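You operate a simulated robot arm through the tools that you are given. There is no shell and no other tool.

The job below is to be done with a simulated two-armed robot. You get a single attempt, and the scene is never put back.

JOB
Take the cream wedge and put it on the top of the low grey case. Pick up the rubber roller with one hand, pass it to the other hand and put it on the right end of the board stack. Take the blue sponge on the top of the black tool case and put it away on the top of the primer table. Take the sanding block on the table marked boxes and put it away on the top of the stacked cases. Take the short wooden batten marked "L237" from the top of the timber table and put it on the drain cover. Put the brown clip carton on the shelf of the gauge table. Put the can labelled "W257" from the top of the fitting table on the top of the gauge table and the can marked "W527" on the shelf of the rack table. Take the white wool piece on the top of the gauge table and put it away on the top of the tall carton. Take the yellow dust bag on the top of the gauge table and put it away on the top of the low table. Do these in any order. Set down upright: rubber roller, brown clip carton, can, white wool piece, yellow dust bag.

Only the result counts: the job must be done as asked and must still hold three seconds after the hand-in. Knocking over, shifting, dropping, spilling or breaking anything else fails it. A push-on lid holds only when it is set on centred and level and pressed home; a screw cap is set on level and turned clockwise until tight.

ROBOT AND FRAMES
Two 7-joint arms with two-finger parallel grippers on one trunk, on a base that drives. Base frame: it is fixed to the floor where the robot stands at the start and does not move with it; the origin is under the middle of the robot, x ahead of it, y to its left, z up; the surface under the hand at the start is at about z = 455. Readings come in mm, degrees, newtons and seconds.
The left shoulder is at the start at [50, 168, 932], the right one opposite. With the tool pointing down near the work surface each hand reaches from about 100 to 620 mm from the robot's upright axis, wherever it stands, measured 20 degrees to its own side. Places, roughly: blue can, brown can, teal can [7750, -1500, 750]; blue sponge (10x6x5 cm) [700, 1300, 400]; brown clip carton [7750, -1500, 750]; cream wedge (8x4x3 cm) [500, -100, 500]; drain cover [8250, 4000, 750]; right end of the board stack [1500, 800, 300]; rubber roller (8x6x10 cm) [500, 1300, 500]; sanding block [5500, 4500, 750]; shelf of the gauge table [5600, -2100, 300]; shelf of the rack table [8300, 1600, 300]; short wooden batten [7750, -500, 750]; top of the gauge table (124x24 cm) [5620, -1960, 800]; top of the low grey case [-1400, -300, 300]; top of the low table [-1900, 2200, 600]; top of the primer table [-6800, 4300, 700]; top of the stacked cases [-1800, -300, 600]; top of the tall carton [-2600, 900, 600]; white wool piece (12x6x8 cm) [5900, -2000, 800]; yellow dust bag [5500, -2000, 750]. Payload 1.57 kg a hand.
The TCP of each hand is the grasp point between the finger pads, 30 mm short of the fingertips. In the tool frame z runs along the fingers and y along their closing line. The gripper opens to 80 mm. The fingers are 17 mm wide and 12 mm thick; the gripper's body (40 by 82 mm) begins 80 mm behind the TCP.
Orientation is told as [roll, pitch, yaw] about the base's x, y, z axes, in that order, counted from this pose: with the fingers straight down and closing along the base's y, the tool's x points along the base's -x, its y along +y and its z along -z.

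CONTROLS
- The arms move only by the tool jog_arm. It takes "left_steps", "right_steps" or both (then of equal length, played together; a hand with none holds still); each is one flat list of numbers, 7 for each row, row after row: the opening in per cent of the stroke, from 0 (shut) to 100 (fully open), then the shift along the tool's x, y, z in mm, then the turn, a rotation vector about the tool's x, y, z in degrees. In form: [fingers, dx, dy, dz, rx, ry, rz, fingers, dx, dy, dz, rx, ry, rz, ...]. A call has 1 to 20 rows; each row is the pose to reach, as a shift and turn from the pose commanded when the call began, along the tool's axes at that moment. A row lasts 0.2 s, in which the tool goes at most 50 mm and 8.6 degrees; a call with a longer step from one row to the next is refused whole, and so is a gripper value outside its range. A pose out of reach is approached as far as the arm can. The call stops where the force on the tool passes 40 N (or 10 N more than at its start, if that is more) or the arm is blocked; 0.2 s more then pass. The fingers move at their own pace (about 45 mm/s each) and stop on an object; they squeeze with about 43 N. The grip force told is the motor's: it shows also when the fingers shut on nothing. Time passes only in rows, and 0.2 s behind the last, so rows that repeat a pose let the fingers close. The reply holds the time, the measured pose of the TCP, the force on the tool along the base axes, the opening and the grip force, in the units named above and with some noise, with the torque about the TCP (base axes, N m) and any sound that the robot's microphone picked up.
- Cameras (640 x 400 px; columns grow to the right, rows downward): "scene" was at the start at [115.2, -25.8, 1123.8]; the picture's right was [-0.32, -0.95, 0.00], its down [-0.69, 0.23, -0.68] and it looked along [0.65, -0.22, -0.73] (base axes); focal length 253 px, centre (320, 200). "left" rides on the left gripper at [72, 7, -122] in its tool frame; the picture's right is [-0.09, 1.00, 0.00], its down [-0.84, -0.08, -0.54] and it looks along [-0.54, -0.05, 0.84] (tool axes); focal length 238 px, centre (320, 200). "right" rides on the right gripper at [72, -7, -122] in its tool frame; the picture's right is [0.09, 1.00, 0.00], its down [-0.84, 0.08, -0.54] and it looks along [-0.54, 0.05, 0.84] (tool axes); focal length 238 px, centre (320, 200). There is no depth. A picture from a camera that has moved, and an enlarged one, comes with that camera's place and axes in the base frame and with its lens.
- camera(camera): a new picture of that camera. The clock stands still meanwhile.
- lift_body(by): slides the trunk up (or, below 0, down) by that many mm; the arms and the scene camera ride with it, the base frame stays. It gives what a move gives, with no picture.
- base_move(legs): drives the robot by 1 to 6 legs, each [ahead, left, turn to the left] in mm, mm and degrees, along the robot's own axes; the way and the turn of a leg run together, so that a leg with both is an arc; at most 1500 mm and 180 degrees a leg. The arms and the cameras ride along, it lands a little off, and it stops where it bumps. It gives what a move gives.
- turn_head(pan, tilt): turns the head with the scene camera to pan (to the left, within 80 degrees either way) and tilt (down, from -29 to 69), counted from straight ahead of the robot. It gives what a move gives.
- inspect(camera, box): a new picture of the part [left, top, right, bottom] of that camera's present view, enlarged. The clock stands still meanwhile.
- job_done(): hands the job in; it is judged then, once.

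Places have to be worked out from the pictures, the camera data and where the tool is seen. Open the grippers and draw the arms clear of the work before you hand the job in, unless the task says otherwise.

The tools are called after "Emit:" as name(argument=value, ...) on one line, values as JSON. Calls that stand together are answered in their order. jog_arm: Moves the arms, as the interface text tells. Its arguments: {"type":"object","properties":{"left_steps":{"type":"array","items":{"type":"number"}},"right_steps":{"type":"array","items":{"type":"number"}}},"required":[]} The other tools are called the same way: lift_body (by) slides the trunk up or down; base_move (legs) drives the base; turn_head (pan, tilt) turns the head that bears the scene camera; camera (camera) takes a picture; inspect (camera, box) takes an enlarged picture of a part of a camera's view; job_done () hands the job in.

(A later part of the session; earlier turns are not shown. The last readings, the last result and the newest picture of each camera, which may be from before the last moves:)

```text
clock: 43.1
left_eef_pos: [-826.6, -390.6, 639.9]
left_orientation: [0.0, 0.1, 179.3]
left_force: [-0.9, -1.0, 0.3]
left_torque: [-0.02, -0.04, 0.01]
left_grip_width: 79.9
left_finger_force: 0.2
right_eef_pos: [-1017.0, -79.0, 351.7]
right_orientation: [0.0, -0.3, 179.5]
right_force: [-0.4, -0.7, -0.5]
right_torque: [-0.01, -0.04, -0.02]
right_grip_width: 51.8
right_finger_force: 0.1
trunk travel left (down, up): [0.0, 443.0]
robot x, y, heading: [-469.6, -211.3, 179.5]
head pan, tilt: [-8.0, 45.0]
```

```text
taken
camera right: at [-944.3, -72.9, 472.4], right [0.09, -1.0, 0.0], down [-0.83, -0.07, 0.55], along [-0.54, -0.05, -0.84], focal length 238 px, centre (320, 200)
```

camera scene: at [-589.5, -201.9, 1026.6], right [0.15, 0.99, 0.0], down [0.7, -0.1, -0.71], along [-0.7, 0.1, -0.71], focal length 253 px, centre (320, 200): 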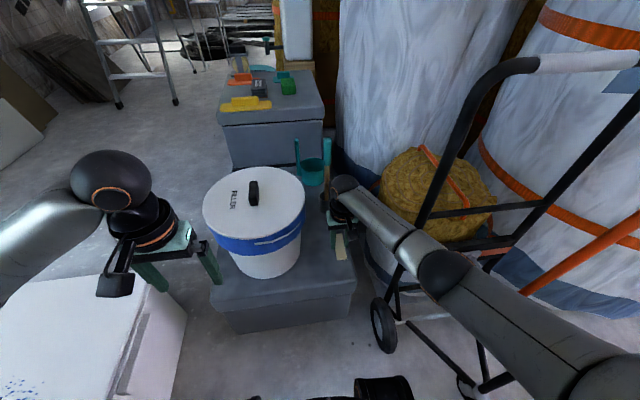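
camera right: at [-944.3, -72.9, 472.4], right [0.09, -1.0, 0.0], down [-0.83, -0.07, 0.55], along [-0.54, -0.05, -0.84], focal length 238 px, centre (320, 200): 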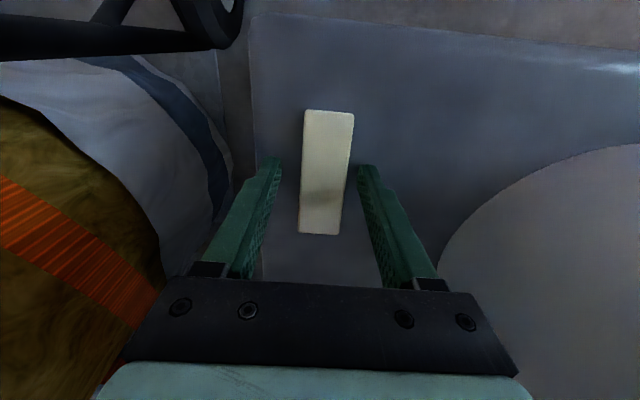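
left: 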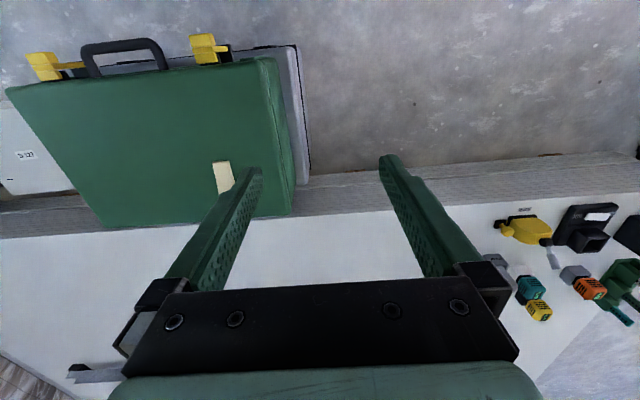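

The wedge is free and lying flat. I raise the hand straight up and pull back.

Emit:
jog_arm(right_steps=[65, 0, 0, -45, 0, 0, 0, 65, 0, 0, -90, 0, 0, 0, 65, 0, 0, -135, 0, 0, 0, 65, 0, 0, -180, 0, 0, 0, 65, 0, 0, -225, 0, 0, 0, 80, 45, 10, -235, 0, 0, 0, 100, 90, 10, -235, 0, 0, 0, 100, 135, 10, -235, 0, 0, 0, 100, 180, 10, -235, 0, 0, 0])

Emit:
lift_body(by=100)

Emit:
camera(camera="scene")

Emit:
inspect(camera="right", box=[200, 80, 500, 280])

```text
clock: 45.1
left_eef_pos: [-826.6, -390.2, 639.9]
left_orientation: [0.0, 0.0, 179.4]
left_force: [-0.2, -0.5, -0.6]
left_torque: [0.0, 0.01, 0.01]
left_grip_width: 79.8
left_finger_force: 0.0
right_eef_pos: [-836.6, -92.6, 584.7]
right_orientation: [0.0, -0.5, 179.8]
right_force: [0.1, 0.2, 0.5]
right_torque: [0.0, -0.03, 0.0]
right_grip_width: 80.0
right_finger_force: 0.0
trunk travel left (down, up): [0.0, 443.0]
robot x, y, heading: [-466.9, -215.4, 179.6]
head pan, tilt: [-8.0, 45.0]
```

```text
clock: 46.4
left_eef_pos: [-826.3, -390.6, 739.0]
left_orientation: [0.0, 0.0, 179.5]
left_force: [-0.4, -0.3, -0.2]
left_torque: [-0.01, 0.01, -0.02]
left_grip_width: 79.7
left_finger_force: 0.0
right_eef_pos: [-837.3, -91.7, 684.2]
right_orientation: [0.0, -0.6, 179.7]
right_force: [-0.6, 0.4, 0.4]
right_torque: [-0.01, 0.01, 0.03]
right_grip_width: 79.9
right_finger_force: 0.0
trunk travel left (down, up): [-100.0, 343.0]
robot x, y, heading: [-466.1, -213.1, 179.7]
head pan, tilt: [-8.0, 45.0]
```

```text
taken
camera scene: at [-589.4, -201.8, 1126.5], right [0.15, 0.99, 0.0], down [0.7, -0.1, -0.71], along [-0.7, 0.1, -0.71], focal length 253 px, centre (320, 200)
```

scene: 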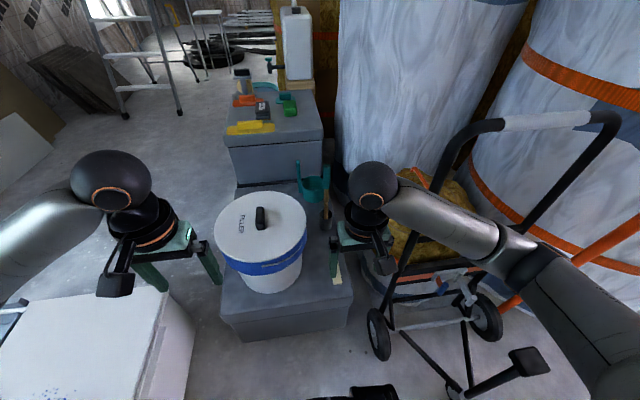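

```text
2.00 times, centred on (350, 180) of right
camera zoom: at [-763.6, -85.3, 806.9], right [0.09, -1.0, 0.0], down [-0.83, -0.07, 0.55], along [-0.55, -0.05, -0.84], focal length 477 px, centre (260, 240)
```

zoom: 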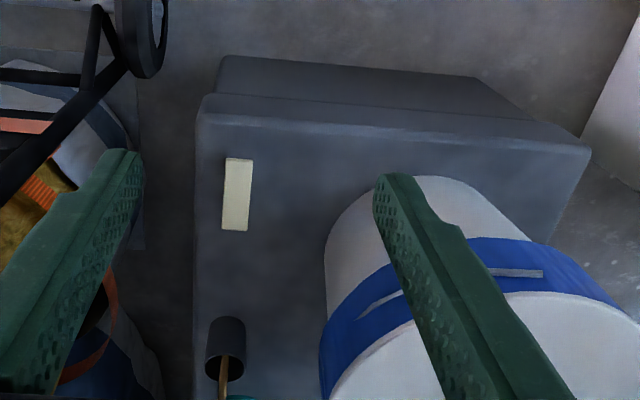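

Wedge is placed. While here I look at the stacked cases' top for the later sanding block placement.

Emit:
inspect(camera="scene", box=[190, 40, 350, 200])

Emit:
inspect(camera="right", box=[0, 0, 640, 400])

```text
2.50 times, centred on (270, 120) of scene
camera zoom: at [-589.4, -201.8, 1126.5], right [0.15, 0.99, 0.0], down [0.7, -0.1, -0.71], along [-0.7, 0.1, -0.71], focal length 632 px, centre (445, 400)
```

zoom: 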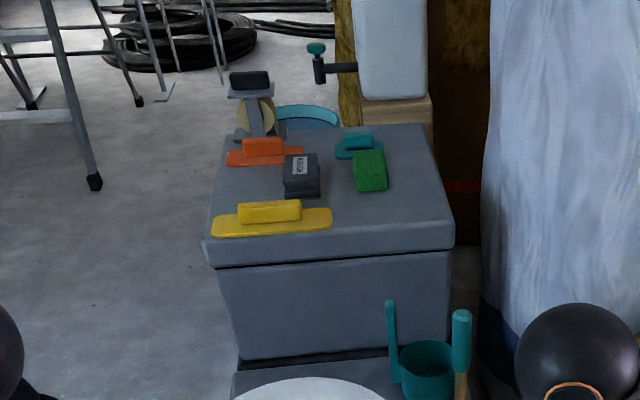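

```text
1.00 times, centred on (320, 200) of right (not enlarged: the box is as wide or as high as the picture)
camera zoom: at [-763.6, -85.3, 806.9], right [0.09, -1.0, 0.0], down [-0.83, -0.07, 0.55], along [-0.55, -0.05, -0.84], focal length 238 px, centre (320, 200)
```

zoom: 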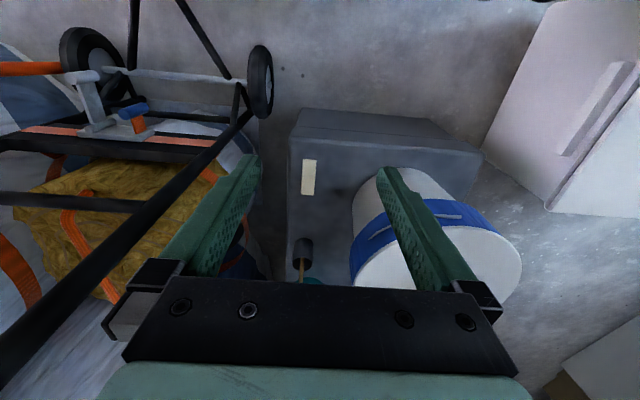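

The stacked-case top has free room at its front right, reachable later from the −y side. Now I back off and turn to heading 90 to go for the roller.

Emit:
base_move(legs=[[-450, 0, 0], [0, 0, -90]])

Emit:
turn_head(pan=0, tilt=25)

Emit:
camera(camera="scene")

Emit:
turn_head(pan=55, tilt=30)

Emit:
camera(camera="scene")

```text
clock: 53.1
left_eef_pos: [-182.4, 146.0, 740.1]
left_orientation: [0.0, 0.0, 88.2]
left_force: [0.2, 0.5, 0.6]
left_torque: [-0.01, 0.02, 0.0]
left_grip_width: 79.7
left_finger_force: 0.0
right_eef_pos: [117.0, 148.7, 685.5]
right_orientation: [0.0, -0.7, 88.4]
right_force: [-0.4, -1.4, -0.3]
right_torque: [-0.03, -0.01, -0.01]
right_grip_width: 80.1
right_finger_force: 0.1
trunk travel left (down, up): [-100.0, 343.0]
robot x, y, heading: [-16.5, -216.5, 88.2]
head pan, tilt: [-8.0, 45.0]
```

```text
clock: 53.9
left_eef_pos: [-181.9, 144.6, 739.5]
left_orientation: [-0.1, 0.0, 88.1]
left_force: [0.5, -0.1, 0.4]
left_torque: [-0.04, 0.0, 0.02]
left_grip_width: 80.1
left_finger_force: 0.1
right_eef_pos: [116.8, 149.0, 684.7]
right_orientation: [0.0, -0.6, 88.4]
right_force: [-0.7, 0.0, -0.3]
right_torque: [0.03, -0.01, 0.04]
right_grip_width: 80.0
right_finger_force: 0.0
trunk travel left (down, up): [-100.0, 343.0]
robot x, y, heading: [-13.2, -214.8, 88.0]
head pan, tilt: [0.0, 25.0]
```

```text
taken
camera scene: at [-9.5, -85.1, 1157.1], right [1.0, -0.03, 0.0], down [-0.01, -0.42, -0.91], along [0.03, 0.91, -0.42], focal length 253 px, centre (320, 200)
```

scene: 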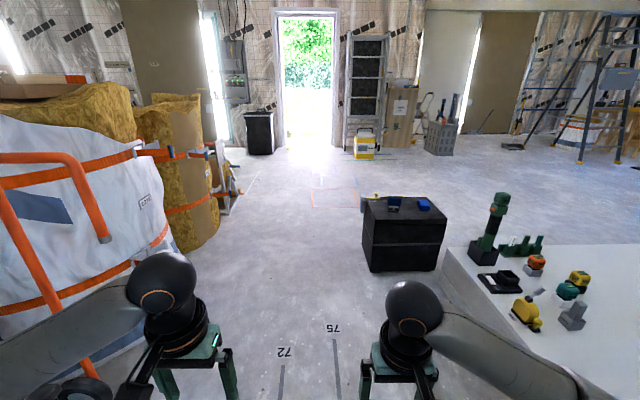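

```text
clock: 55.1
left_eef_pos: [-181.0, 146.1, 738.0]
left_orientation: [-0.1, 0.0, 88.3]
left_force: [0.1, 0.3, -0.2]
left_torque: [0.03, -0.02, 0.01]
left_grip_width: 80.1
left_finger_force: 0.0
right_eef_pos: [116.3, 148.7, 685.1]
right_orientation: [-0.1, -0.7, 88.5]
right_force: [-0.5, -0.2, 0.0]
right_torque: [-0.02, -0.01, -0.01]
right_grip_width: 79.7
right_finger_force: 0.0
trunk travel left (down, up): [-100.0, 343.0]
robot x, y, heading: [-11.6, -217.7, 87.9]
head pan, tilt: [55.0, 30.0]
```

```text
taken
camera scene: at [-84.8, -122.9, 1149.2], right [0.6, 0.8, 0.0], down [0.4, -0.3, -0.87], along [-0.69, 0.52, -0.5], focal length 253 px, centre (320, 200)
```

scene: 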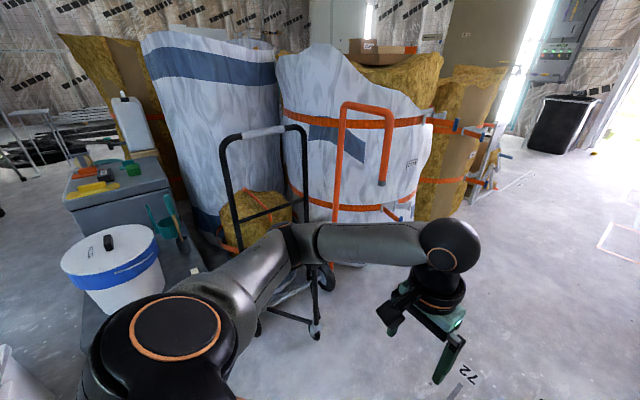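

The corridor ahead is clear. I drive past the tool case's left side, get behind it, and turn to face it (heading −90).

Emit:
base_move(legs=[[1450, 40, 2], [720, 0, 0], [0, -610, 0], [0, 0, 180]])

Emit:
turn_head(pan=0, tilt=50)

Emit:
camera(camera="scene")

```text
clock: 78.7
left_eef_pos: [729.5, 1632.0, 738.6]
left_orientation: [0.1, 0.0, -88.4]
left_force: [0.6, -0.9, 0.0]
left_torque: [0.0, 0.0, -0.01]
left_grip_width: 79.8
left_finger_force: 0.1
right_eef_pos: [430.8, 1610.3, 685.4]
right_orientation: [0.0, -0.6, -88.2]
right_force: [0.4, -0.3, -0.5]
right_torque: [0.03, 0.0, 0.02]
right_grip_width: 79.7
right_finger_force: 0.0
trunk travel left (down, up): [-100.0, 343.0]
robot x, y, heading: [537.5, 1982.6, -88.5]
head pan, tilt: [55.0, 30.0]
```

```text
clock: 79.9
left_eef_pos: [729.7, 1632.6, 738.6]
left_orientation: [0.1, 0.0, -88.3]
left_force: [0.0, 0.1, -0.7]
left_torque: [-0.01, -0.01, 0.01]
left_grip_width: 80.1
left_finger_force: 0.0
right_eef_pos: [431.5, 1610.8, 685.8]
right_orientation: [0.0, -0.6, -88.2]
right_force: [0.2, -0.6, -0.2]
right_torque: [-0.03, 0.01, 0.0]
right_grip_width: 80.1
right_finger_force: 0.0
trunk travel left (down, up): [-100.0, 343.0]
robot x, y, heading: [538.8, 1983.6, -88.4]
head pan, tilt: [0.0, 50.0]
```

```text
taken
camera scene: at [542.5, 1865.7, 1119.7], right [-1.0, -0.03, 0.0], down [-0.02, 0.77, -0.64], along [0.02, -0.64, -0.77], focal length 253 px, centre (320, 200)
```

scene: 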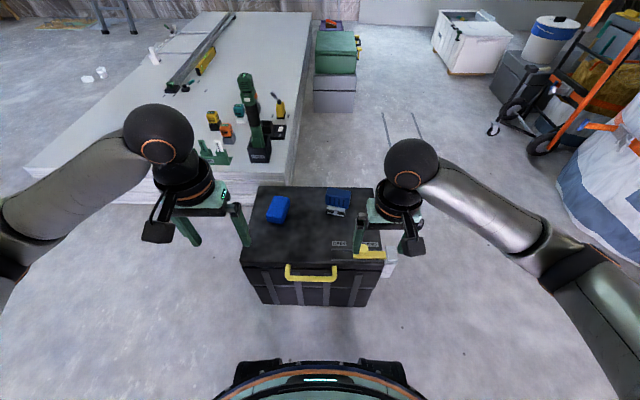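

I'm facing the tool case from its handle side. I zoom in on the roller and sponge.

Emit:
inspect(camera="scene", box=[230, 160, 430, 310])

Emit:
inspect(camera="right", box=[100, 0, 640, 300])

Emit:
inspect(camera="left", box=[0, 0, 540, 300])

```text
2.67 times, centred on (330, 235) of scene
camera zoom: at [542.5, 1865.7, 1119.7], right [-1.0, -0.03, 0.0], down [-0.02, 0.77, -0.64], along [0.02, -0.64, -0.77], focal length 674 px, centre (293, 107)
```

zoom: 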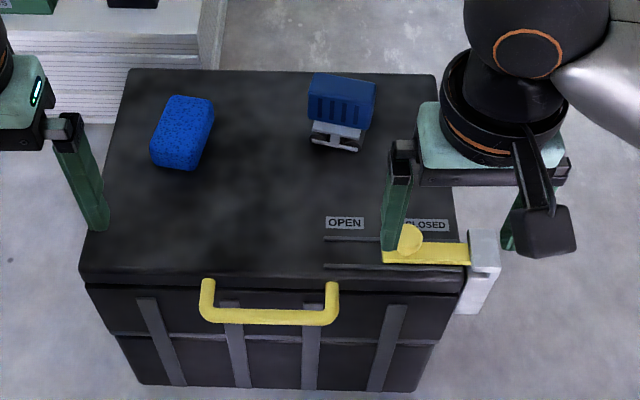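

```text
1.19 times, centred on (370, 150) of right
camera zoom: at [422.5, 1683.5, 807.0], right [0.99, 0.12, 0.0], down [0.1, -0.83, 0.55], along [0.07, -0.55, -0.84], focal length 282 px, centre (261, 259)
```

zoom: 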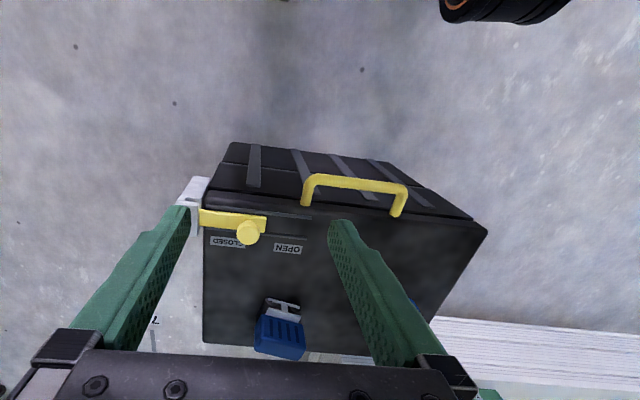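

```text
1.19 times, centred on (270, 150) of left
camera zoom: at [733.1, 1704.0, 860.8], right [1.0, -0.06, 0.0], down [-0.05, -0.84, 0.54], along [-0.04, -0.54, -0.84], focal length 282 px, centre (379, 259)
```

zoom: 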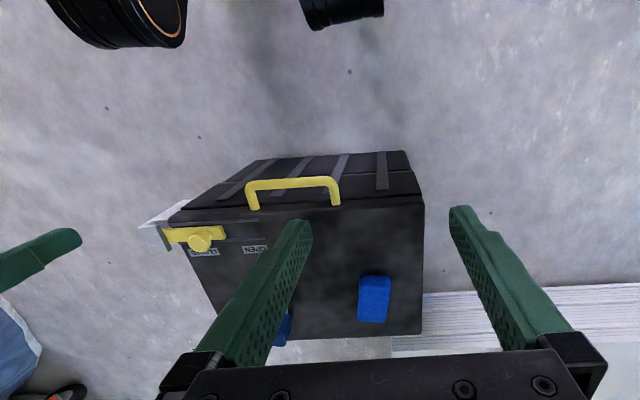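

Roller is at ≈[502, 1337], sponge at ≈[702, 1332]. I drive about 110 mm closer and 60 mm left for both to be in reach, keeping clear of the case handle.

Emit:
base_move(legs=[[110, 60, -1.5]])

Emit:
camera(camera="scene")

Emit:
inspect(camera="right", box=[160, 100, 480, 300])

```text
clock: 81.2
left_eef_pos: [780.8, 1519.1, 738.8]
left_orientation: [-0.1, 0.0, -89.9]
left_force: [0.0, 0.5, 0.1]
left_torque: [0.01, -0.04, 0.03]
left_grip_width: 80.0
left_finger_force: 0.0
right_eef_pos: [482.2, 1505.3, 686.3]
right_orientation: [-0.1, -0.6, -89.8]
right_force: [-0.2, 0.1, -0.8]
right_torque: [0.0, 0.02, 0.04]
right_grip_width: 80.1
right_finger_force: 0.1
trunk travel left (down, up): [-100.0, 343.0]
robot x, y, heading: [599.5, 1876.8, -89.7]
head pan, tilt: [0.0, 50.0]
```

```text
taken
camera scene: at [599.9, 1758.1, 1119.6], right [-1.0, 0.0, 0.0], down [0.0, 0.77, -0.64], along [0.0, -0.64, -0.77], focal length 253 px, centre (320, 200)
```

scene: 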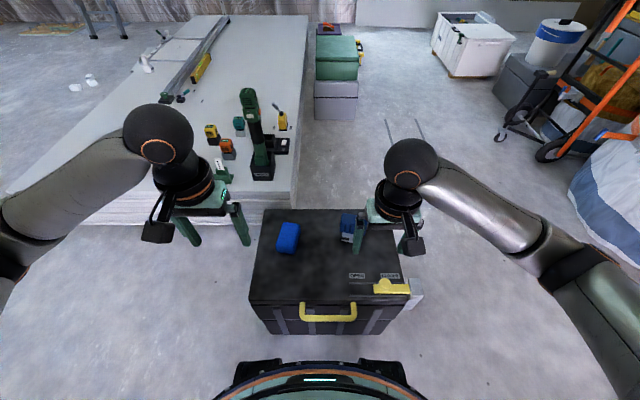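

```text
2.00 times, centred on (320, 200) of right
camera zoom: at [475.2, 1579.0, 807.0], right [1.0, 0.1, 0.0], down [0.08, -0.83, 0.55], along [0.05, -0.55, -0.83], focal length 477 px, centre (320, 200)
```

zoom: 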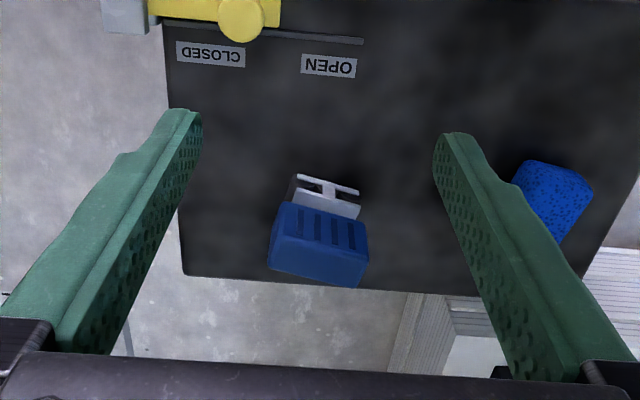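

I lower the right hand somewhat to get a better look at the roller's shape.

Emit:
jog_arm(right_steps=[100, 15, 8, 42, 0, 0, 0, 100, 30, 15, 84, 0, 0, 0, 100, 40, 23, 126, 0, 0, 0, 100, 40, 23, 150, 0, 0, 0])

Emit:
camera(camera="right")

Emit:
inspect(camera="right", box=[240, 160, 400, 260])

Emit:
inspect(camera="scene", box=[270, 190, 410, 280])

```text
clock: 82.2
left_eef_pos: [780.9, 1519.3, 739.2]
left_orientation: [0.1, 0.0, -89.8]
left_force: [0.8, 0.0, -1.0]
left_torque: [0.01, -0.03, -0.02]
left_grip_width: 79.8
left_finger_force: 0.0
right_eef_pos: [504.8, 1546.7, 533.1]
right_orientation: [0.1, -0.5, -89.6]
right_force: [-0.1, -0.1, 0.5]
right_torque: [0.02, 0.0, -0.01]
right_grip_width: 80.1
right_finger_force: 0.1
trunk travel left (down, up): [-100.0, 343.0]
robot x, y, heading: [600.0, 1877.0, -89.9]
head pan, tilt: [0.0, 50.0]
```

```text
taken
camera right: at [497.2, 1619.5, 655.4], right [1.0, 0.1, 0.0], down [0.08, -0.83, 0.55], along [0.05, -0.55, -0.83], focal length 238 px, centre (320, 200)
```

right: 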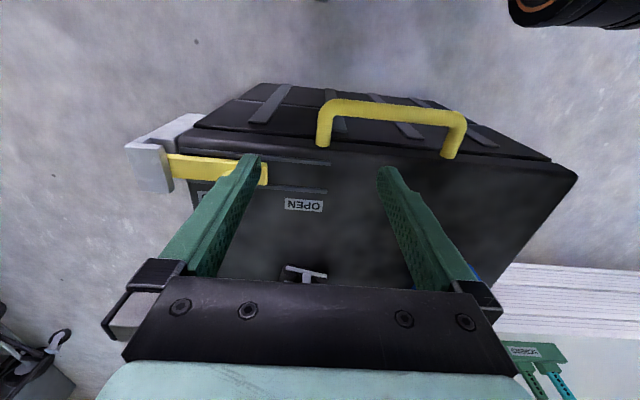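

```text
4.00 times, centred on (320, 210) of right
camera zoom: at [497.2, 1619.5, 655.4], right [1.0, 0.1, 0.0], down [0.08, -0.83, 0.55], along [0.05, -0.55, -0.83], focal length 953 px, centre (320, 160)
```

zoom: 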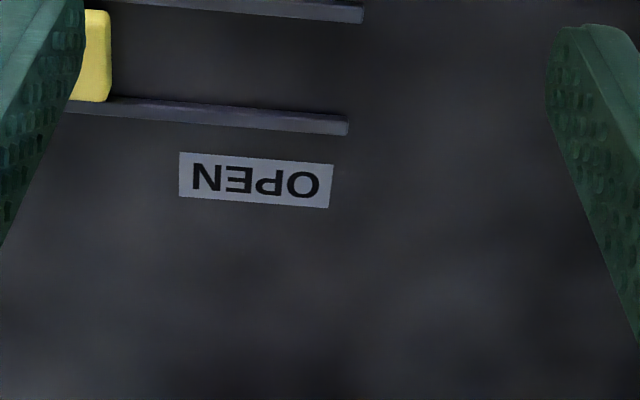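

```text
4.44 times, centred on (340, 235) of scene
camera zoom: at [599.9, 1758.0, 1119.7], right [-1.0, 0.0, 0.0], down [0.0, 0.77, -0.64], along [0.0, -0.64, -0.77], focal length 1123 px, centre (231, 44)
```

zoom: 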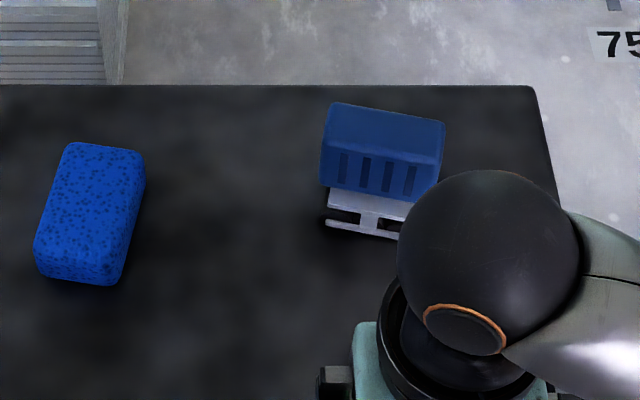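

I rise again and shift forward for a clean, zoomed view of the roller from above.

Emit:
jog_arm(right_steps=[100, -20, 0, -45, 0, 0, 0, 100, -50, 0, -80, 0, 0, 0, 100, -90, 0, -100, 0, 0, 0, 100, -110, 0, -110, 0, 0, 0, 100, -110, 0, -110, 0, 0, 0])

Emit:
inspect(camera="right", box=[220, 120, 420, 245])

Emit:
inspect(camera="left", box=[100, 100, 420, 300])

```text
clock: 83.4
left_eef_pos: [780.2, 1519.0, 738.9]
left_orientation: [0.0, 0.0, -89.9]
left_force: [0.2, 0.0, -0.2]
left_torque: [0.02, 0.0, -0.03]
left_grip_width: 79.8
left_finger_force: 0.1
right_eef_pos: [504.8, 1435.5, 645.8]
right_orientation: [-0.1, -0.5, -89.6]
right_force: [0.2, 0.0, 0.3]
right_torque: [-0.03, 0.0, -0.03]
right_grip_width: 79.7
right_finger_force: 0.0
trunk travel left (down, up): [-100.0, 343.0]
robot x, y, heading: [602.1, 1879.9, -89.7]
head pan, tilt: [0.0, 50.0]
```

```text
3.20 times, centred on (320, 182) of right
camera zoom: at [497.8, 1508.9, 767.9], right [1.0, 0.1, 0.0], down [0.08, -0.83, 0.55], along [0.05, -0.55, -0.84], focal length 763 px, centre (320, 256)
```

zoom: 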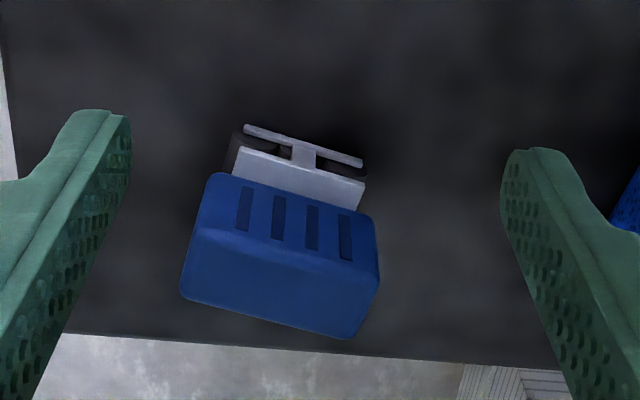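

```text
2.00 times, centred on (260, 200) of left
camera zoom: at [786.2, 1591.3, 860.8], right [1.0, -0.09, 0.0], down [-0.08, -0.84, 0.54], along [-0.05, -0.54, -0.84], focal length 477 px, centre (440, 200)
```

zoom: 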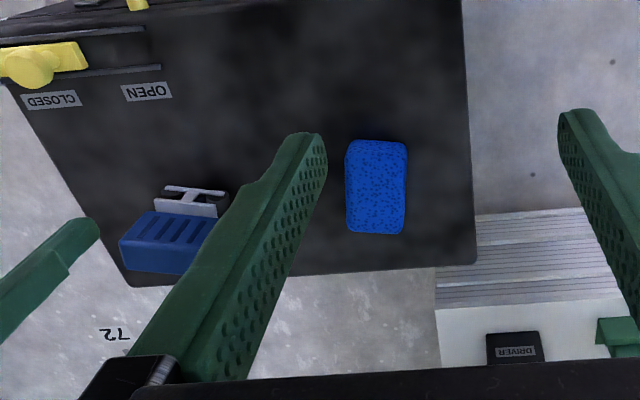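

Now the geometry is clear: blue grip block centred ≈[496, 1315], 78×34 mm, z 447–500, yawed ~−11°. I lower the trunk for reach and yaw the right hand so its fingers close across the block's thickness.

Emit:
lift_body(by=-60)

Emit:
jog_arm(right_steps=[100, 0, 0, -8, 0, 0, -7.83, 100, 0, 0, -16, 0, 0, -15.66, 100, 0, 0, -24, 0, 0, -23.49, 100, 0, 0, -32, 0, 0, -31.32, 100, 0, 0, -40, 0, 0, -39.15, 100, 0, 0, -48, 0, 0, -46.98, 100, 0, 0, -56, 0, 0, -54.81, 100, 0, 0, -60, 0, 0, -62.64, 100, 0, 0, -60, 0, 0, -70.47, 100, 0, 0, -60, 0, 0, -78.3, 100, 0, 0, -60, 0, 0, -78.3])

Emit:
camera(camera="right")

Emit:
camera(camera="scene")

```text
clock: 84.4
left_eef_pos: [781.2, 1519.5, 678.9]
left_orientation: [0.1, 0.0, -89.9]
left_force: [0.3, -0.3, -0.1]
left_torque: [0.01, -0.01, -0.02]
left_grip_width: 80.2
left_finger_force: 0.0
right_eef_pos: [504.3, 1436.3, 587.0]
right_orientation: [0.0, -0.5, -89.7]
right_force: [0.5, -0.7, 0.2]
right_torque: [-0.01, 0.02, 0.01]
right_grip_width: 80.0
right_finger_force: 0.1
trunk travel left (down, up): [-40.0, 403.0]
robot x, y, heading: [599.4, 1876.4, -89.7]
head pan, tilt: [0.0, 50.0]
```

```text
clock: 86.8
left_eef_pos: [780.4, 1519.2, 679.1]
left_orientation: [0.0, -0.1, -89.9]
left_force: [-0.3, 0.3, 0.0]
left_torque: [-0.01, 0.04, 0.03]
left_grip_width: 80.0
left_finger_force: 0.0
right_eef_pos: [504.9, 1436.0, 646.9]
right_orientation: [-0.5, -0.1, -11.2]
right_force: [-1.2, 0.1, -0.5]
right_torque: [0.01, 0.0, 0.03]
right_grip_width: 80.0
right_finger_force: 0.1
trunk travel left (down, up): [-40.0, 403.0]
robot x, y, heading: [603.1, 1880.0, -89.9]
head pan, tilt: [0.0, 50.0]
```

```text
taken
camera right: at [432.8, 1445.4, 768.0], right [0.1, 0.99, -0.01], down [0.84, -0.08, 0.54], along [0.54, -0.06, -0.84], focal length 238 px, centre (320, 200)
```

right: 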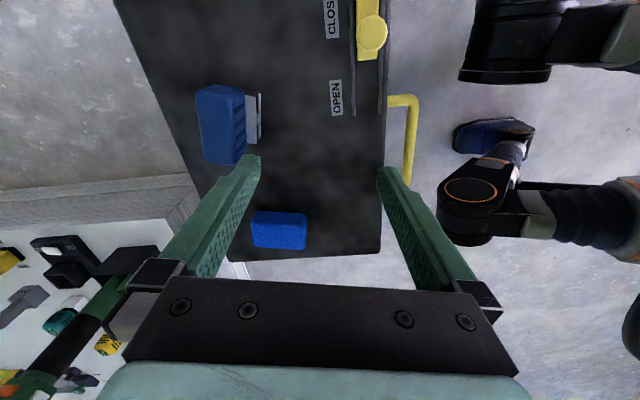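

```text
taken
camera scene: at [599.9, 1758.0, 1059.6], right [-1.0, 0.0, 0.0], down [0.0, 0.77, -0.64], along [0.0, -0.64, -0.77], focal length 253 px, centre (320, 200)
```

scene: 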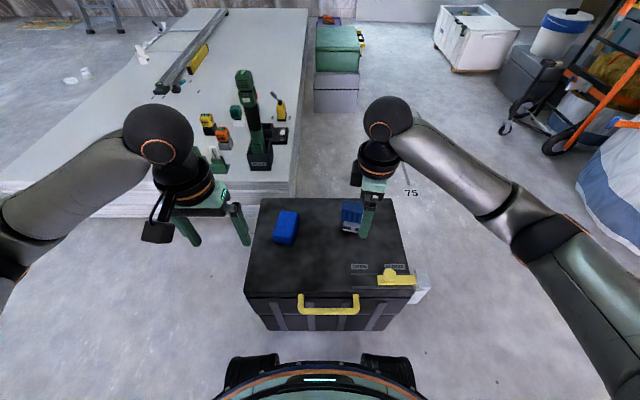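

Yaw is right (−11.2°). Now I tilt the hand 35° (fingers pointing down-left) and move above the right end of the roller's block.

Emit:
jog_arm(right_steps=[100, 2.7, -24, 5, 0, -7, 0, 100, 5.3, -48, 10, 0, -14, 0, 100, 8, -72, 15, 0, -21, 0, 100, 10.6, -96, 21, 0, -28, 0, 100, 13.3, -119.8, 27, 0, -35, 0, 100, 13.3, -119.8, 27, 0, -35, 0])

Emit:
camera(camera="right")

Emit:
camera(camera="scene")

```text
clock: 88.2
left_eef_pos: [781.4, 1519.1, 679.2]
left_orientation: [0.0, -0.1, -89.9]
left_force: [-0.1, -0.2, -0.1]
left_torque: [0.02, 0.03, 0.02]
left_grip_width: 80.2
left_finger_force: 0.1
right_eef_pos: [467.7, 1320.9, 620.6]
right_orientation: [-0.7, -35.3, -11.0]
right_force: [-0.2, 0.3, 0.6]
right_torque: [-0.01, 0.03, 0.06]
right_grip_width: 79.8
right_finger_force: 0.0
trunk travel left (down, up): [-40.0, 403.0]
robot x, y, heading: [597.6, 1875.3, -90.1]
head pan, tilt: [0.0, 50.0]
```

```text
taken
camera right: at [340.6, 1340.5, 678.7], right [0.12, 0.99, -0.06], down [0.38, 0.01, 0.92], along [0.92, -0.14, -0.38], focal length 238 px, centre (320, 200)
```

right: 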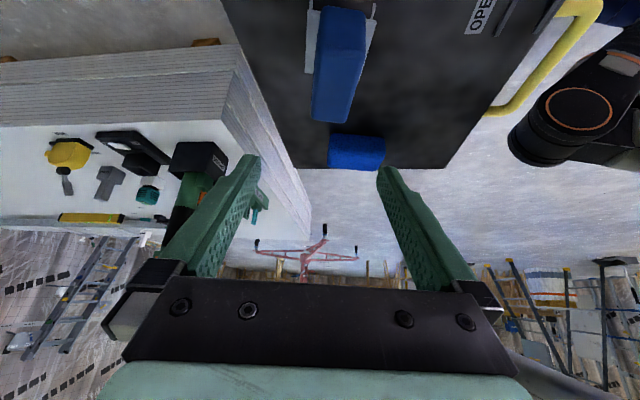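

```text
taken
camera scene: at [599.9, 1758.0, 1059.6], right [-1.0, 0.0, 0.0], down [0.0, 0.77, -0.64], along [0.0, -0.64, -0.77], focal length 253 px, centre (320, 200)
```

scene: 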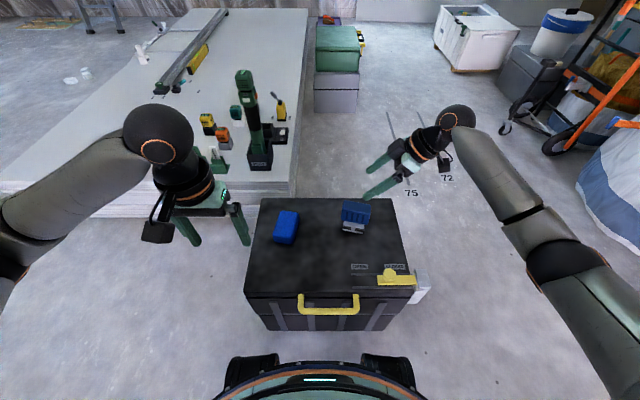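

The hand is tilted over the block's right end. I descend straight down 138 mm (in tool axes) and check before closing.

Emit:
jog_arm(right_steps=[100, 20, 0, 28.5, 0, 0, 0, 100, 40, 0, 57, 0, 0, 0, 100, 60, 0, 86, 0, 0, 0, 100, 79, 0, 113, 0, 0, 0, 100, 79, 0, 113, 0, 0, 0])

Emit:
camera(camera="right")

Emit:
inspect(camera="scene", box=[270, 160, 490, 300])

```text
clock: 89.4
left_eef_pos: [781.2, 1520.0, 678.7]
left_orientation: [0.0, 0.0, -89.8]
left_force: [1.1, 0.0, 0.4]
left_torque: [0.0, 0.0, -0.02]
left_grip_width: 80.0
left_finger_force: 0.1
right_eef_pos: [467.7, 1320.1, 483.4]
right_orientation: [-0.6, -35.2, -11.1]
right_force: [-1.1, -0.4, -0.8]
right_torque: [0.01, 0.0, 0.0]
right_grip_width: 80.2
right_finger_force: 0.2
trunk travel left (down, up): [-40.0, 403.0]
robot x, y, heading: [598.3, 1875.5, -89.8]
head pan, tilt: [0.0, 50.0]
```

```text
taken
camera right: at [339.7, 1339.7, 542.3], right [0.12, 0.99, -0.06], down [0.38, 0.01, 0.92], along [0.92, -0.14, -0.38], focal length 238 px, centre (320, 200)
```

right: 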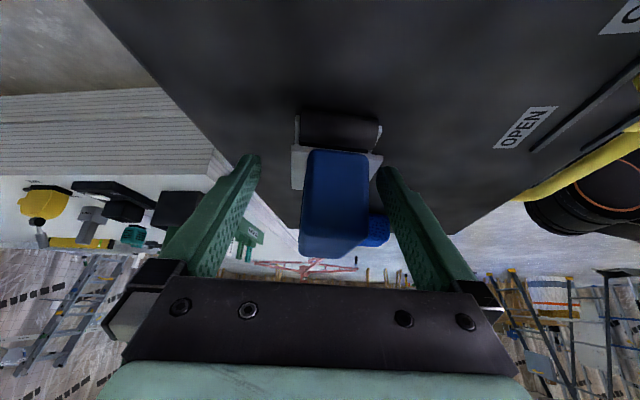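

```text
2.86 times, centred on (380, 230) of scene
camera zoom: at [599.9, 1758.0, 1059.6], right [-1.0, 0.0, 0.0], down [0.0, 0.77, -0.64], along [0.0, -0.64, -0.77], focal length 722 px, centre (149, 114)
```

zoom: 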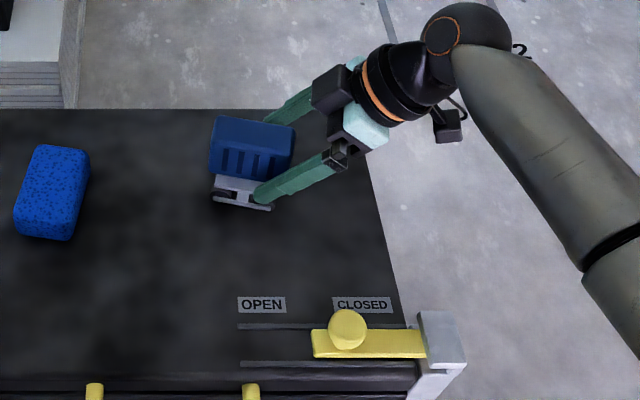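

The block appears about 8–9 mm off-centre between the fingers toward me. I zoom in to measure before closing.

Emit:
inspect(camera="right", box=[220, 90, 420, 290])

```text
2.00 times, centred on (320, 190) of right
camera zoom: at [339.7, 1339.7, 542.3], right [0.12, 0.99, -0.06], down [0.38, 0.01, 0.92], along [0.92, -0.14, -0.38], focal length 477 px, centre (320, 220)
```

zoom: 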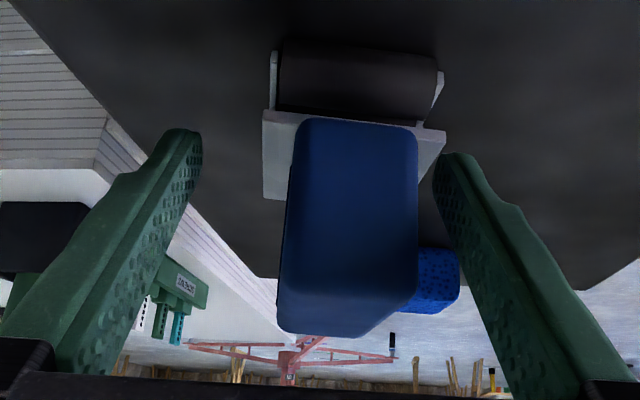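

Block centre is ~10 mm off toward tool +y. I shift 10 mm, raise 4 mm, and close on it.

Emit:
jog_arm(right_steps=[100, -1.2, 5, -1.6, 0, 0, 0, 100, -2.3, 10, -3.3, 0, 0, 0, 100, -2.3, 10, -3.3, 0, 0, 0, 0, -2.3, 10, -3.3, 0, 0, 0, 0, -2.3, 10, -3.3, 0, 0, 0, 0, -2.3, 10, -3.3, 0, 0, 0, 0, -2.3, 10, -3.3, 0, 0, 0, 0, -2.3, 10, -3.3, 0, 0, 0])

Emit:
camera(camera="right")

```text
clock: 91.2
left_eef_pos: [779.0, 1519.8, 679.0]
left_orientation: [0.0, 0.2, -89.9]
left_force: [0.1, 0.3, 0.0]
left_torque: [0.0, 0.02, -0.01]
left_grip_width: 80.1
left_finger_force: 0.1
right_eef_pos: [469.7, 1329.5, 488.5]
right_orientation: [-0.8, -35.2, -10.9]
right_force: [1.7, 0.1, 3.5]
right_torque: [0.11, -0.12, -0.05]
right_grip_width: 37.5
right_finger_force: 37.1
trunk travel left (down, up): [-40.0, 403.0]
robot x, y, heading: [600.2, 1879.3, -90.0]
head pan, tilt: [0.0, 50.0]
```

```text
taken
camera right: at [342.5, 1349.0, 546.9], right [0.12, 0.99, -0.06], down [0.38, 0.01, 0.92], along [0.92, -0.14, -0.38], focal length 238 px, centre (320, 200)
```

right: 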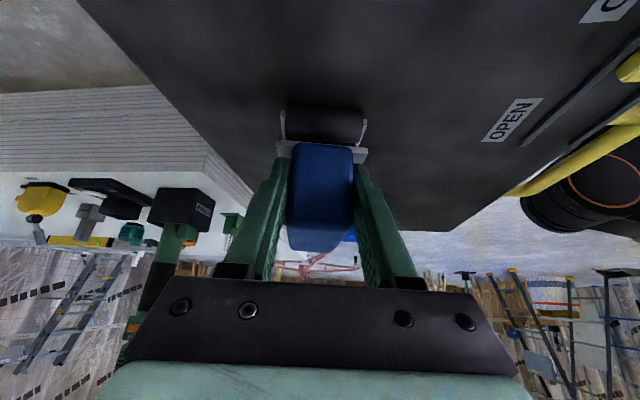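

Gripped at 37.5 mm. I lift straight up 60 mm and check that it hangs steady.

Emit:
jog_arm(right_steps=[0, -11.5, 0, -16.4, 0, 0, 0, 0, -23, 0, -32.8, 0, 0, 0, 0, -34.4, 0, -49.1, 0, 0, 0, 0, -34.4, 0, -49.1, 0, 0, 0])

Emit:
camera(camera="right")

Emit:
inspect(camera="scene", box=[270, 140, 490, 280])

```text
clock: 92.2
left_eef_pos: [782.1, 1519.6, 679.1]
left_orientation: [0.0, 0.0, -89.9]
left_force: [0.4, -1.2, -0.5]
left_torque: [0.02, -0.02, -0.01]
left_grip_width: 80.1
left_finger_force: 0.1
right_eef_pos: [470.4, 1330.5, 546.2]
right_orientation: [-0.6, -35.0, -11.0]
right_force: [-0.1, 0.7, -2.8]
right_torque: [0.02, 0.06, 0.02]
right_grip_width: 37.7
right_finger_force: 43.2
trunk travel left (down, up): [-40.0, 403.0]
robot x, y, heading: [597.5, 1877.0, -89.9]
head pan, tilt: [0.0, 50.0]
```

```text
taken
camera right: at [343.2, 1349.8, 604.6], right [0.12, 0.99, -0.06], down [0.38, 0.01, 0.92], along [0.92, -0.14, -0.38], focal length 238 px, centre (320, 200)
```

right: 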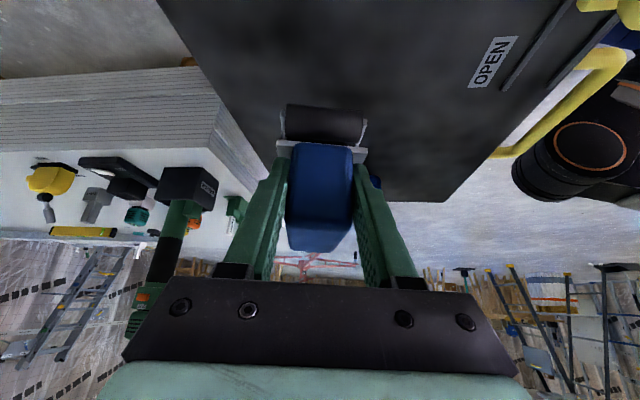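

```text
2.86 times, centred on (380, 210) of scene
camera zoom: at [599.9, 1757.9, 1059.6], right [-1.0, 0.0, 0.0], down [0.0, 0.77, -0.64], along [0.0, -0.64, -0.77], focal length 722 px, centre (149, 171)
```

zoom: 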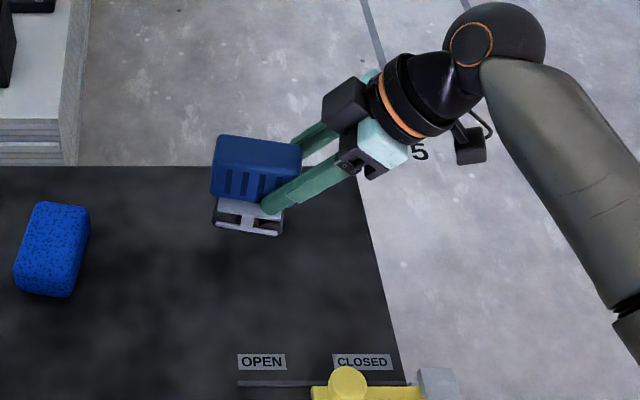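

The roller is held (~2.8 N). I bring it to the front middle of the robot at z ≈ 640, squaring it up with the robot on the way.

Emit:
jog_arm(right_steps=[0, -28, 34, -9, -1.6, 0, -2.3, 0, -56, 68, -18, -3.2, 0, -4.5, 0, -84, 102, -27, -4.8, 0, -6.8, 0, -112, 135.5, -36.5, -6.3, 0, -9, 0, -112, 135.5, -36.5, -6.3, 0, -9])

Emit:
jog_arm(left_steps=[100, 0, 10, -10, 0, 0, 8, 100, 0, 20, -20, 0, 0, 16, 100, 0, 30, -30, 0, 0, 24, 100, 0, 40, -40, 0, 0, 32, 100, 0, 50, -50, 0, 0, 40, 100, 0, 60, -60, 0, 0, 48, 100, 0, 60, -60, 0, 0, 56, 100, 0, 60, -60, 0, 0, 64, 100, 0, 60, -60, 0, 0, 72, 100, 0, 60, -60, 0, 0, 80, 100, 0, 60, -60, 0, 0, 88, 100, 0, 60, -60, 0, 0, 90, 100, 0, 60, -60, 0, 0, 90])

Emit:
camera(camera="scene")

Emit:
camera(camera="left")

```text
clock: 93.4
left_eef_pos: [780.5, 1519.1, 678.4]
left_orientation: [0.1, 0.0, -89.9]
left_force: [0.9, 0.3, 0.3]
left_torque: [0.03, 0.0, 0.01]
left_grip_width: 79.8
left_finger_force: 0.2
right_eef_pos: [568.2, 1450.3, 639.8]
right_orientation: [-0.5, -35.0, 0.0]
right_force: [-0.2, 0.5, -2.8]
right_torque: [-0.02, 0.06, -0.01]
right_grip_width: 37.8
right_finger_force: 42.6
trunk travel left (down, up): [-40.0, 403.0]
robot x, y, heading: [597.7, 1876.5, -89.9]
head pan, tilt: [0.0, 50.0]
```

```text
clock: 96.2
left_eef_pos: [841.9, 1518.5, 738.5]
left_orientation: [0.0, 0.0, 179.9]
left_force: [-0.7, 0.1, 0.1]
left_torque: [0.0, 0.01, 0.0]
left_grip_width: 79.9
left_finger_force: 0.0
right_eef_pos: [567.7, 1448.9, 640.3]
right_orientation: [-0.7, -35.0, -0.1]
right_force: [0.0, 0.5, -3.1]
right_torque: [0.0, 0.1, 0.02]
right_grip_width: 37.9
right_finger_force: 43.2
trunk travel left (down, up): [-40.0, 403.0]
robot x, y, heading: [603.9, 1877.3, -90.0]
head pan, tilt: [0.0, 50.0]
```

```text
taken
camera scene: at [599.9, 1757.9, 1059.6], right [-1.0, 0.0, 0.0], down [0.0, 0.77, -0.64], along [0.0, -0.64, -0.77], focal length 253 px, centre (320, 200)
```

scene: 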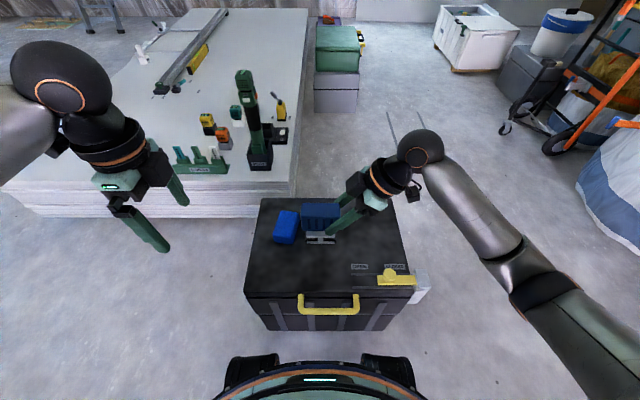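

```text
taken
camera left: at [912.0, 1513.0, 860.6], right [-0.09, -1.0, 0.0], down [-0.84, 0.08, 0.54], along [-0.54, 0.05, -0.84], focal length 238 px, centre (320, 200)
```

left: 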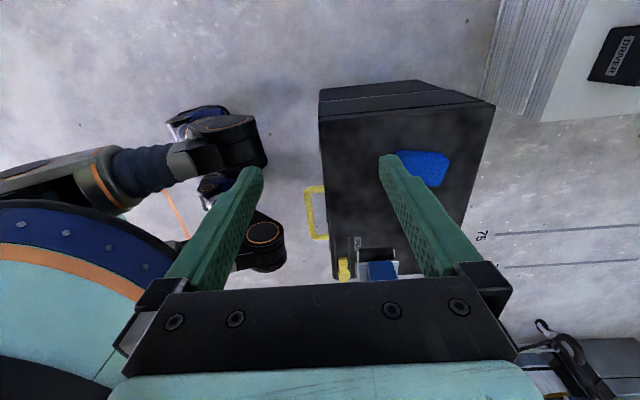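

Roller is centred at x ≈ 596, y ≈ 1450. I tilt the left hand 35° (pointing down-right) and move it to the pre-approach position.

Emit:
jog_arm(left_steps=[100, -29, 14, 0, 0, -7, 0, 100, -58, 28, 0, 0, -14, 0, 100, -88, 42, 0, 0, -21, 0, 100, -117, 56, 0, 0, -28, 0, 100, -146, 69, 0, 0, -35, 0, 100, -146, 69, 0, 0, -35, 0])

Emit:
camera(camera="left")

Emit:
inspect(camera="scene", box=[180, 130, 460, 310])

```text
clock: 97.6
left_eef_pos: [695.5, 1450.2, 738.7]
left_orientation: [0.0, -35.1, -179.8]
left_force: [0.0, 0.0, -0.9]
left_torque: [0.0, 0.01, -0.03]
left_grip_width: 80.0
left_finger_force: 0.0
right_eef_pos: [568.1, 1449.6, 639.3]
right_orientation: [-0.7, -34.9, 0.1]
right_force: [0.8, 0.7, -2.1]
right_torque: [0.0, 0.1, 0.0]
right_grip_width: 37.6
right_finger_force: 43.3
trunk travel left (down, up): [-40.0, 403.0]
robot x, y, heading: [602.4, 1874.7, -90.1]
head pan, tilt: [0.0, 50.0]
```

```text
taken
camera left: at [823.5, 1443.9, 797.0], right [-0.07, -1.0, 0.05], down [-0.37, 0.08, 0.92], along [-0.93, 0.05, -0.38], focal length 238 px, centre (320, 200)
```

left: 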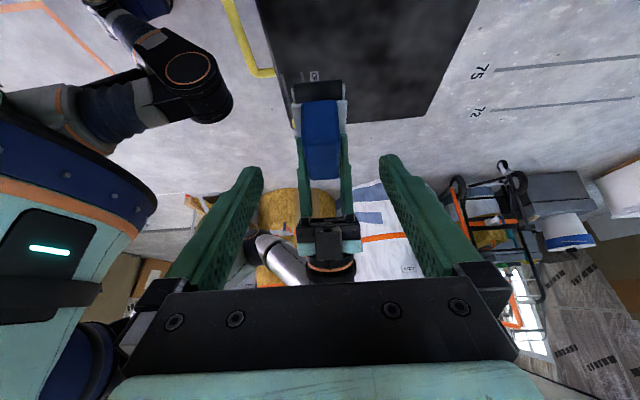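

```text
2.22 times, centred on (320, 220) of scene
camera zoom: at [599.9, 1757.9, 1059.6], right [-1.0, 0.0, 0.0], down [0.0, 0.77, -0.64], along [0.0, -0.64, -0.77], focal length 562 px, centre (320, 156)
```

zoom: 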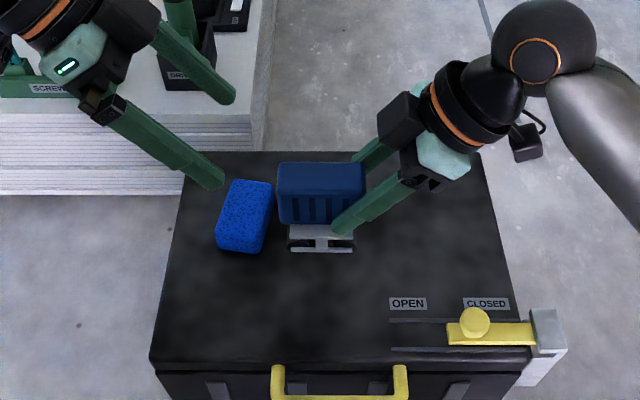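

Well aligned (block centre within ~2 mm of the left gripper's plane). I advance the left hand along its axis to straddle the block's left end.

Emit:
jog_arm(left_steps=[100, 0, 2, 40, 0, 0, 0, 100, 0, 2, 80, 0, 0, 0, 100, 0, 2, 117, 0, 0, 0, 100, 0, 2, 117, 0, 0, 0])

Emit:
camera(camera="left")

Emit:
inspect(camera="scene", box=[180, 130, 460, 310])

```text
clock: 98.6
left_eef_pos: [628.4, 1448.7, 642.4]
left_orientation: [0.0, -35.0, -179.9]
left_force: [-0.9, 0.2, -0.8]
left_torque: [0.0, 0.0, 0.01]
left_grip_width: 80.2
left_finger_force: 0.1
right_eef_pos: [568.3, 1450.0, 640.2]
right_orientation: [-0.7, -35.1, 0.0]
right_force: [0.3, 0.2, -1.6]
right_torque: [0.02, 0.03, 0.03]
right_grip_width: 37.4
right_finger_force: 42.9
trunk travel left (down, up): [-40.0, 403.0]
robot x, y, heading: [600.7, 1877.3, -90.0]
head pan, tilt: [0.0, 50.0]
```

```text
taken
camera left: at [755.9, 1442.5, 700.6], right [-0.07, -1.0, 0.05], down [-0.37, 0.08, 0.92], along [-0.92, 0.05, -0.38], focal length 238 px, centre (320, 200)
```

left: 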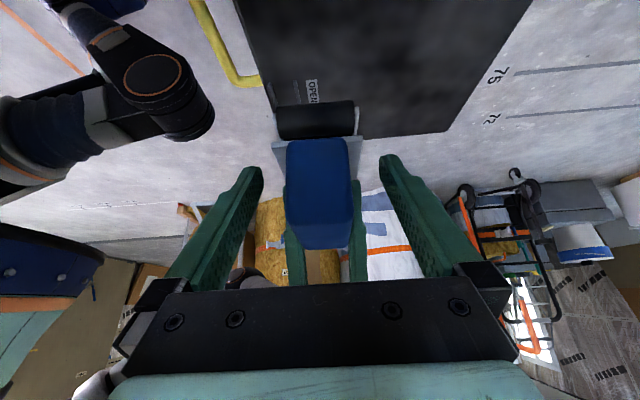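

```text
2.22 times, centred on (320, 220) of scene
camera zoom: at [599.9, 1757.9, 1059.6], right [-1.0, 0.0, 0.0], down [0.0, 0.77, -0.64], along [0.0, -0.64, -0.77], focal length 562 px, centre (320, 156)
```

zoom: 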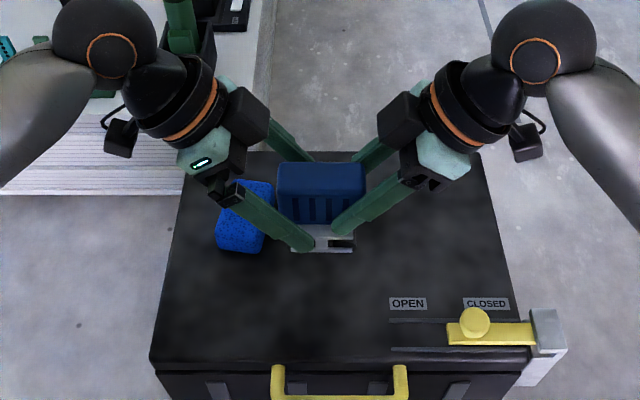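

Both hands straddle the block with a clear gap between their fingertips. I close the left gripper while the right still holds.

Emit:
jog_arm(left_steps=[0, 0, 0, 0, 0, 0, 0, 0, 0, 0, 0, 0, 0, 0, 0, 0, 0, 0, 0, 0, 0, 0, 0, 0, 0, 0, 0, 0, 0, 0, 0, 0, 0, 0, 0, 0, 0, 0, 0, 0, 0, 0])

Emit:
camera(camera="left")

```text
clock: 100.0
left_eef_pos: [626.5, 1449.6, 641.8]
left_orientation: [0.0, -34.9, 180.0]
left_force: [-1.3, 3.9, 0.2]
left_torque: [-0.3, 0.06, -0.23]
left_grip_width: 37.8
left_finger_force: 42.8
right_eef_pos: [568.2, 1449.9, 639.3]
right_orientation: [-0.7, -35.0, -0.1]
right_force: [0.8, -3.9, -2.5]
right_torque: [0.27, 0.05, -0.01]
right_grip_width: 37.5
right_finger_force: 42.5
trunk travel left (down, up): [-40.0, 403.0]
robot x, y, heading: [604.0, 1877.8, -89.8]
head pan, tilt: [0.0, 50.0]
```

```text
taken
camera left: at [756.0, 1442.6, 701.0], right [-0.08, -1.0, 0.05], down [-0.37, 0.08, 0.92], along [-0.92, 0.05, -0.38], focal length 238 px, centre (320, 200)
```

left: 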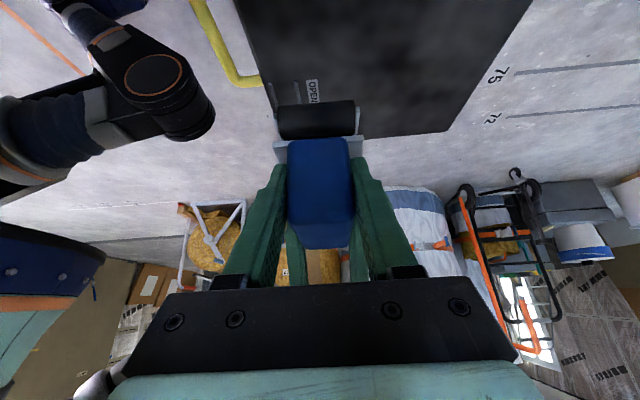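

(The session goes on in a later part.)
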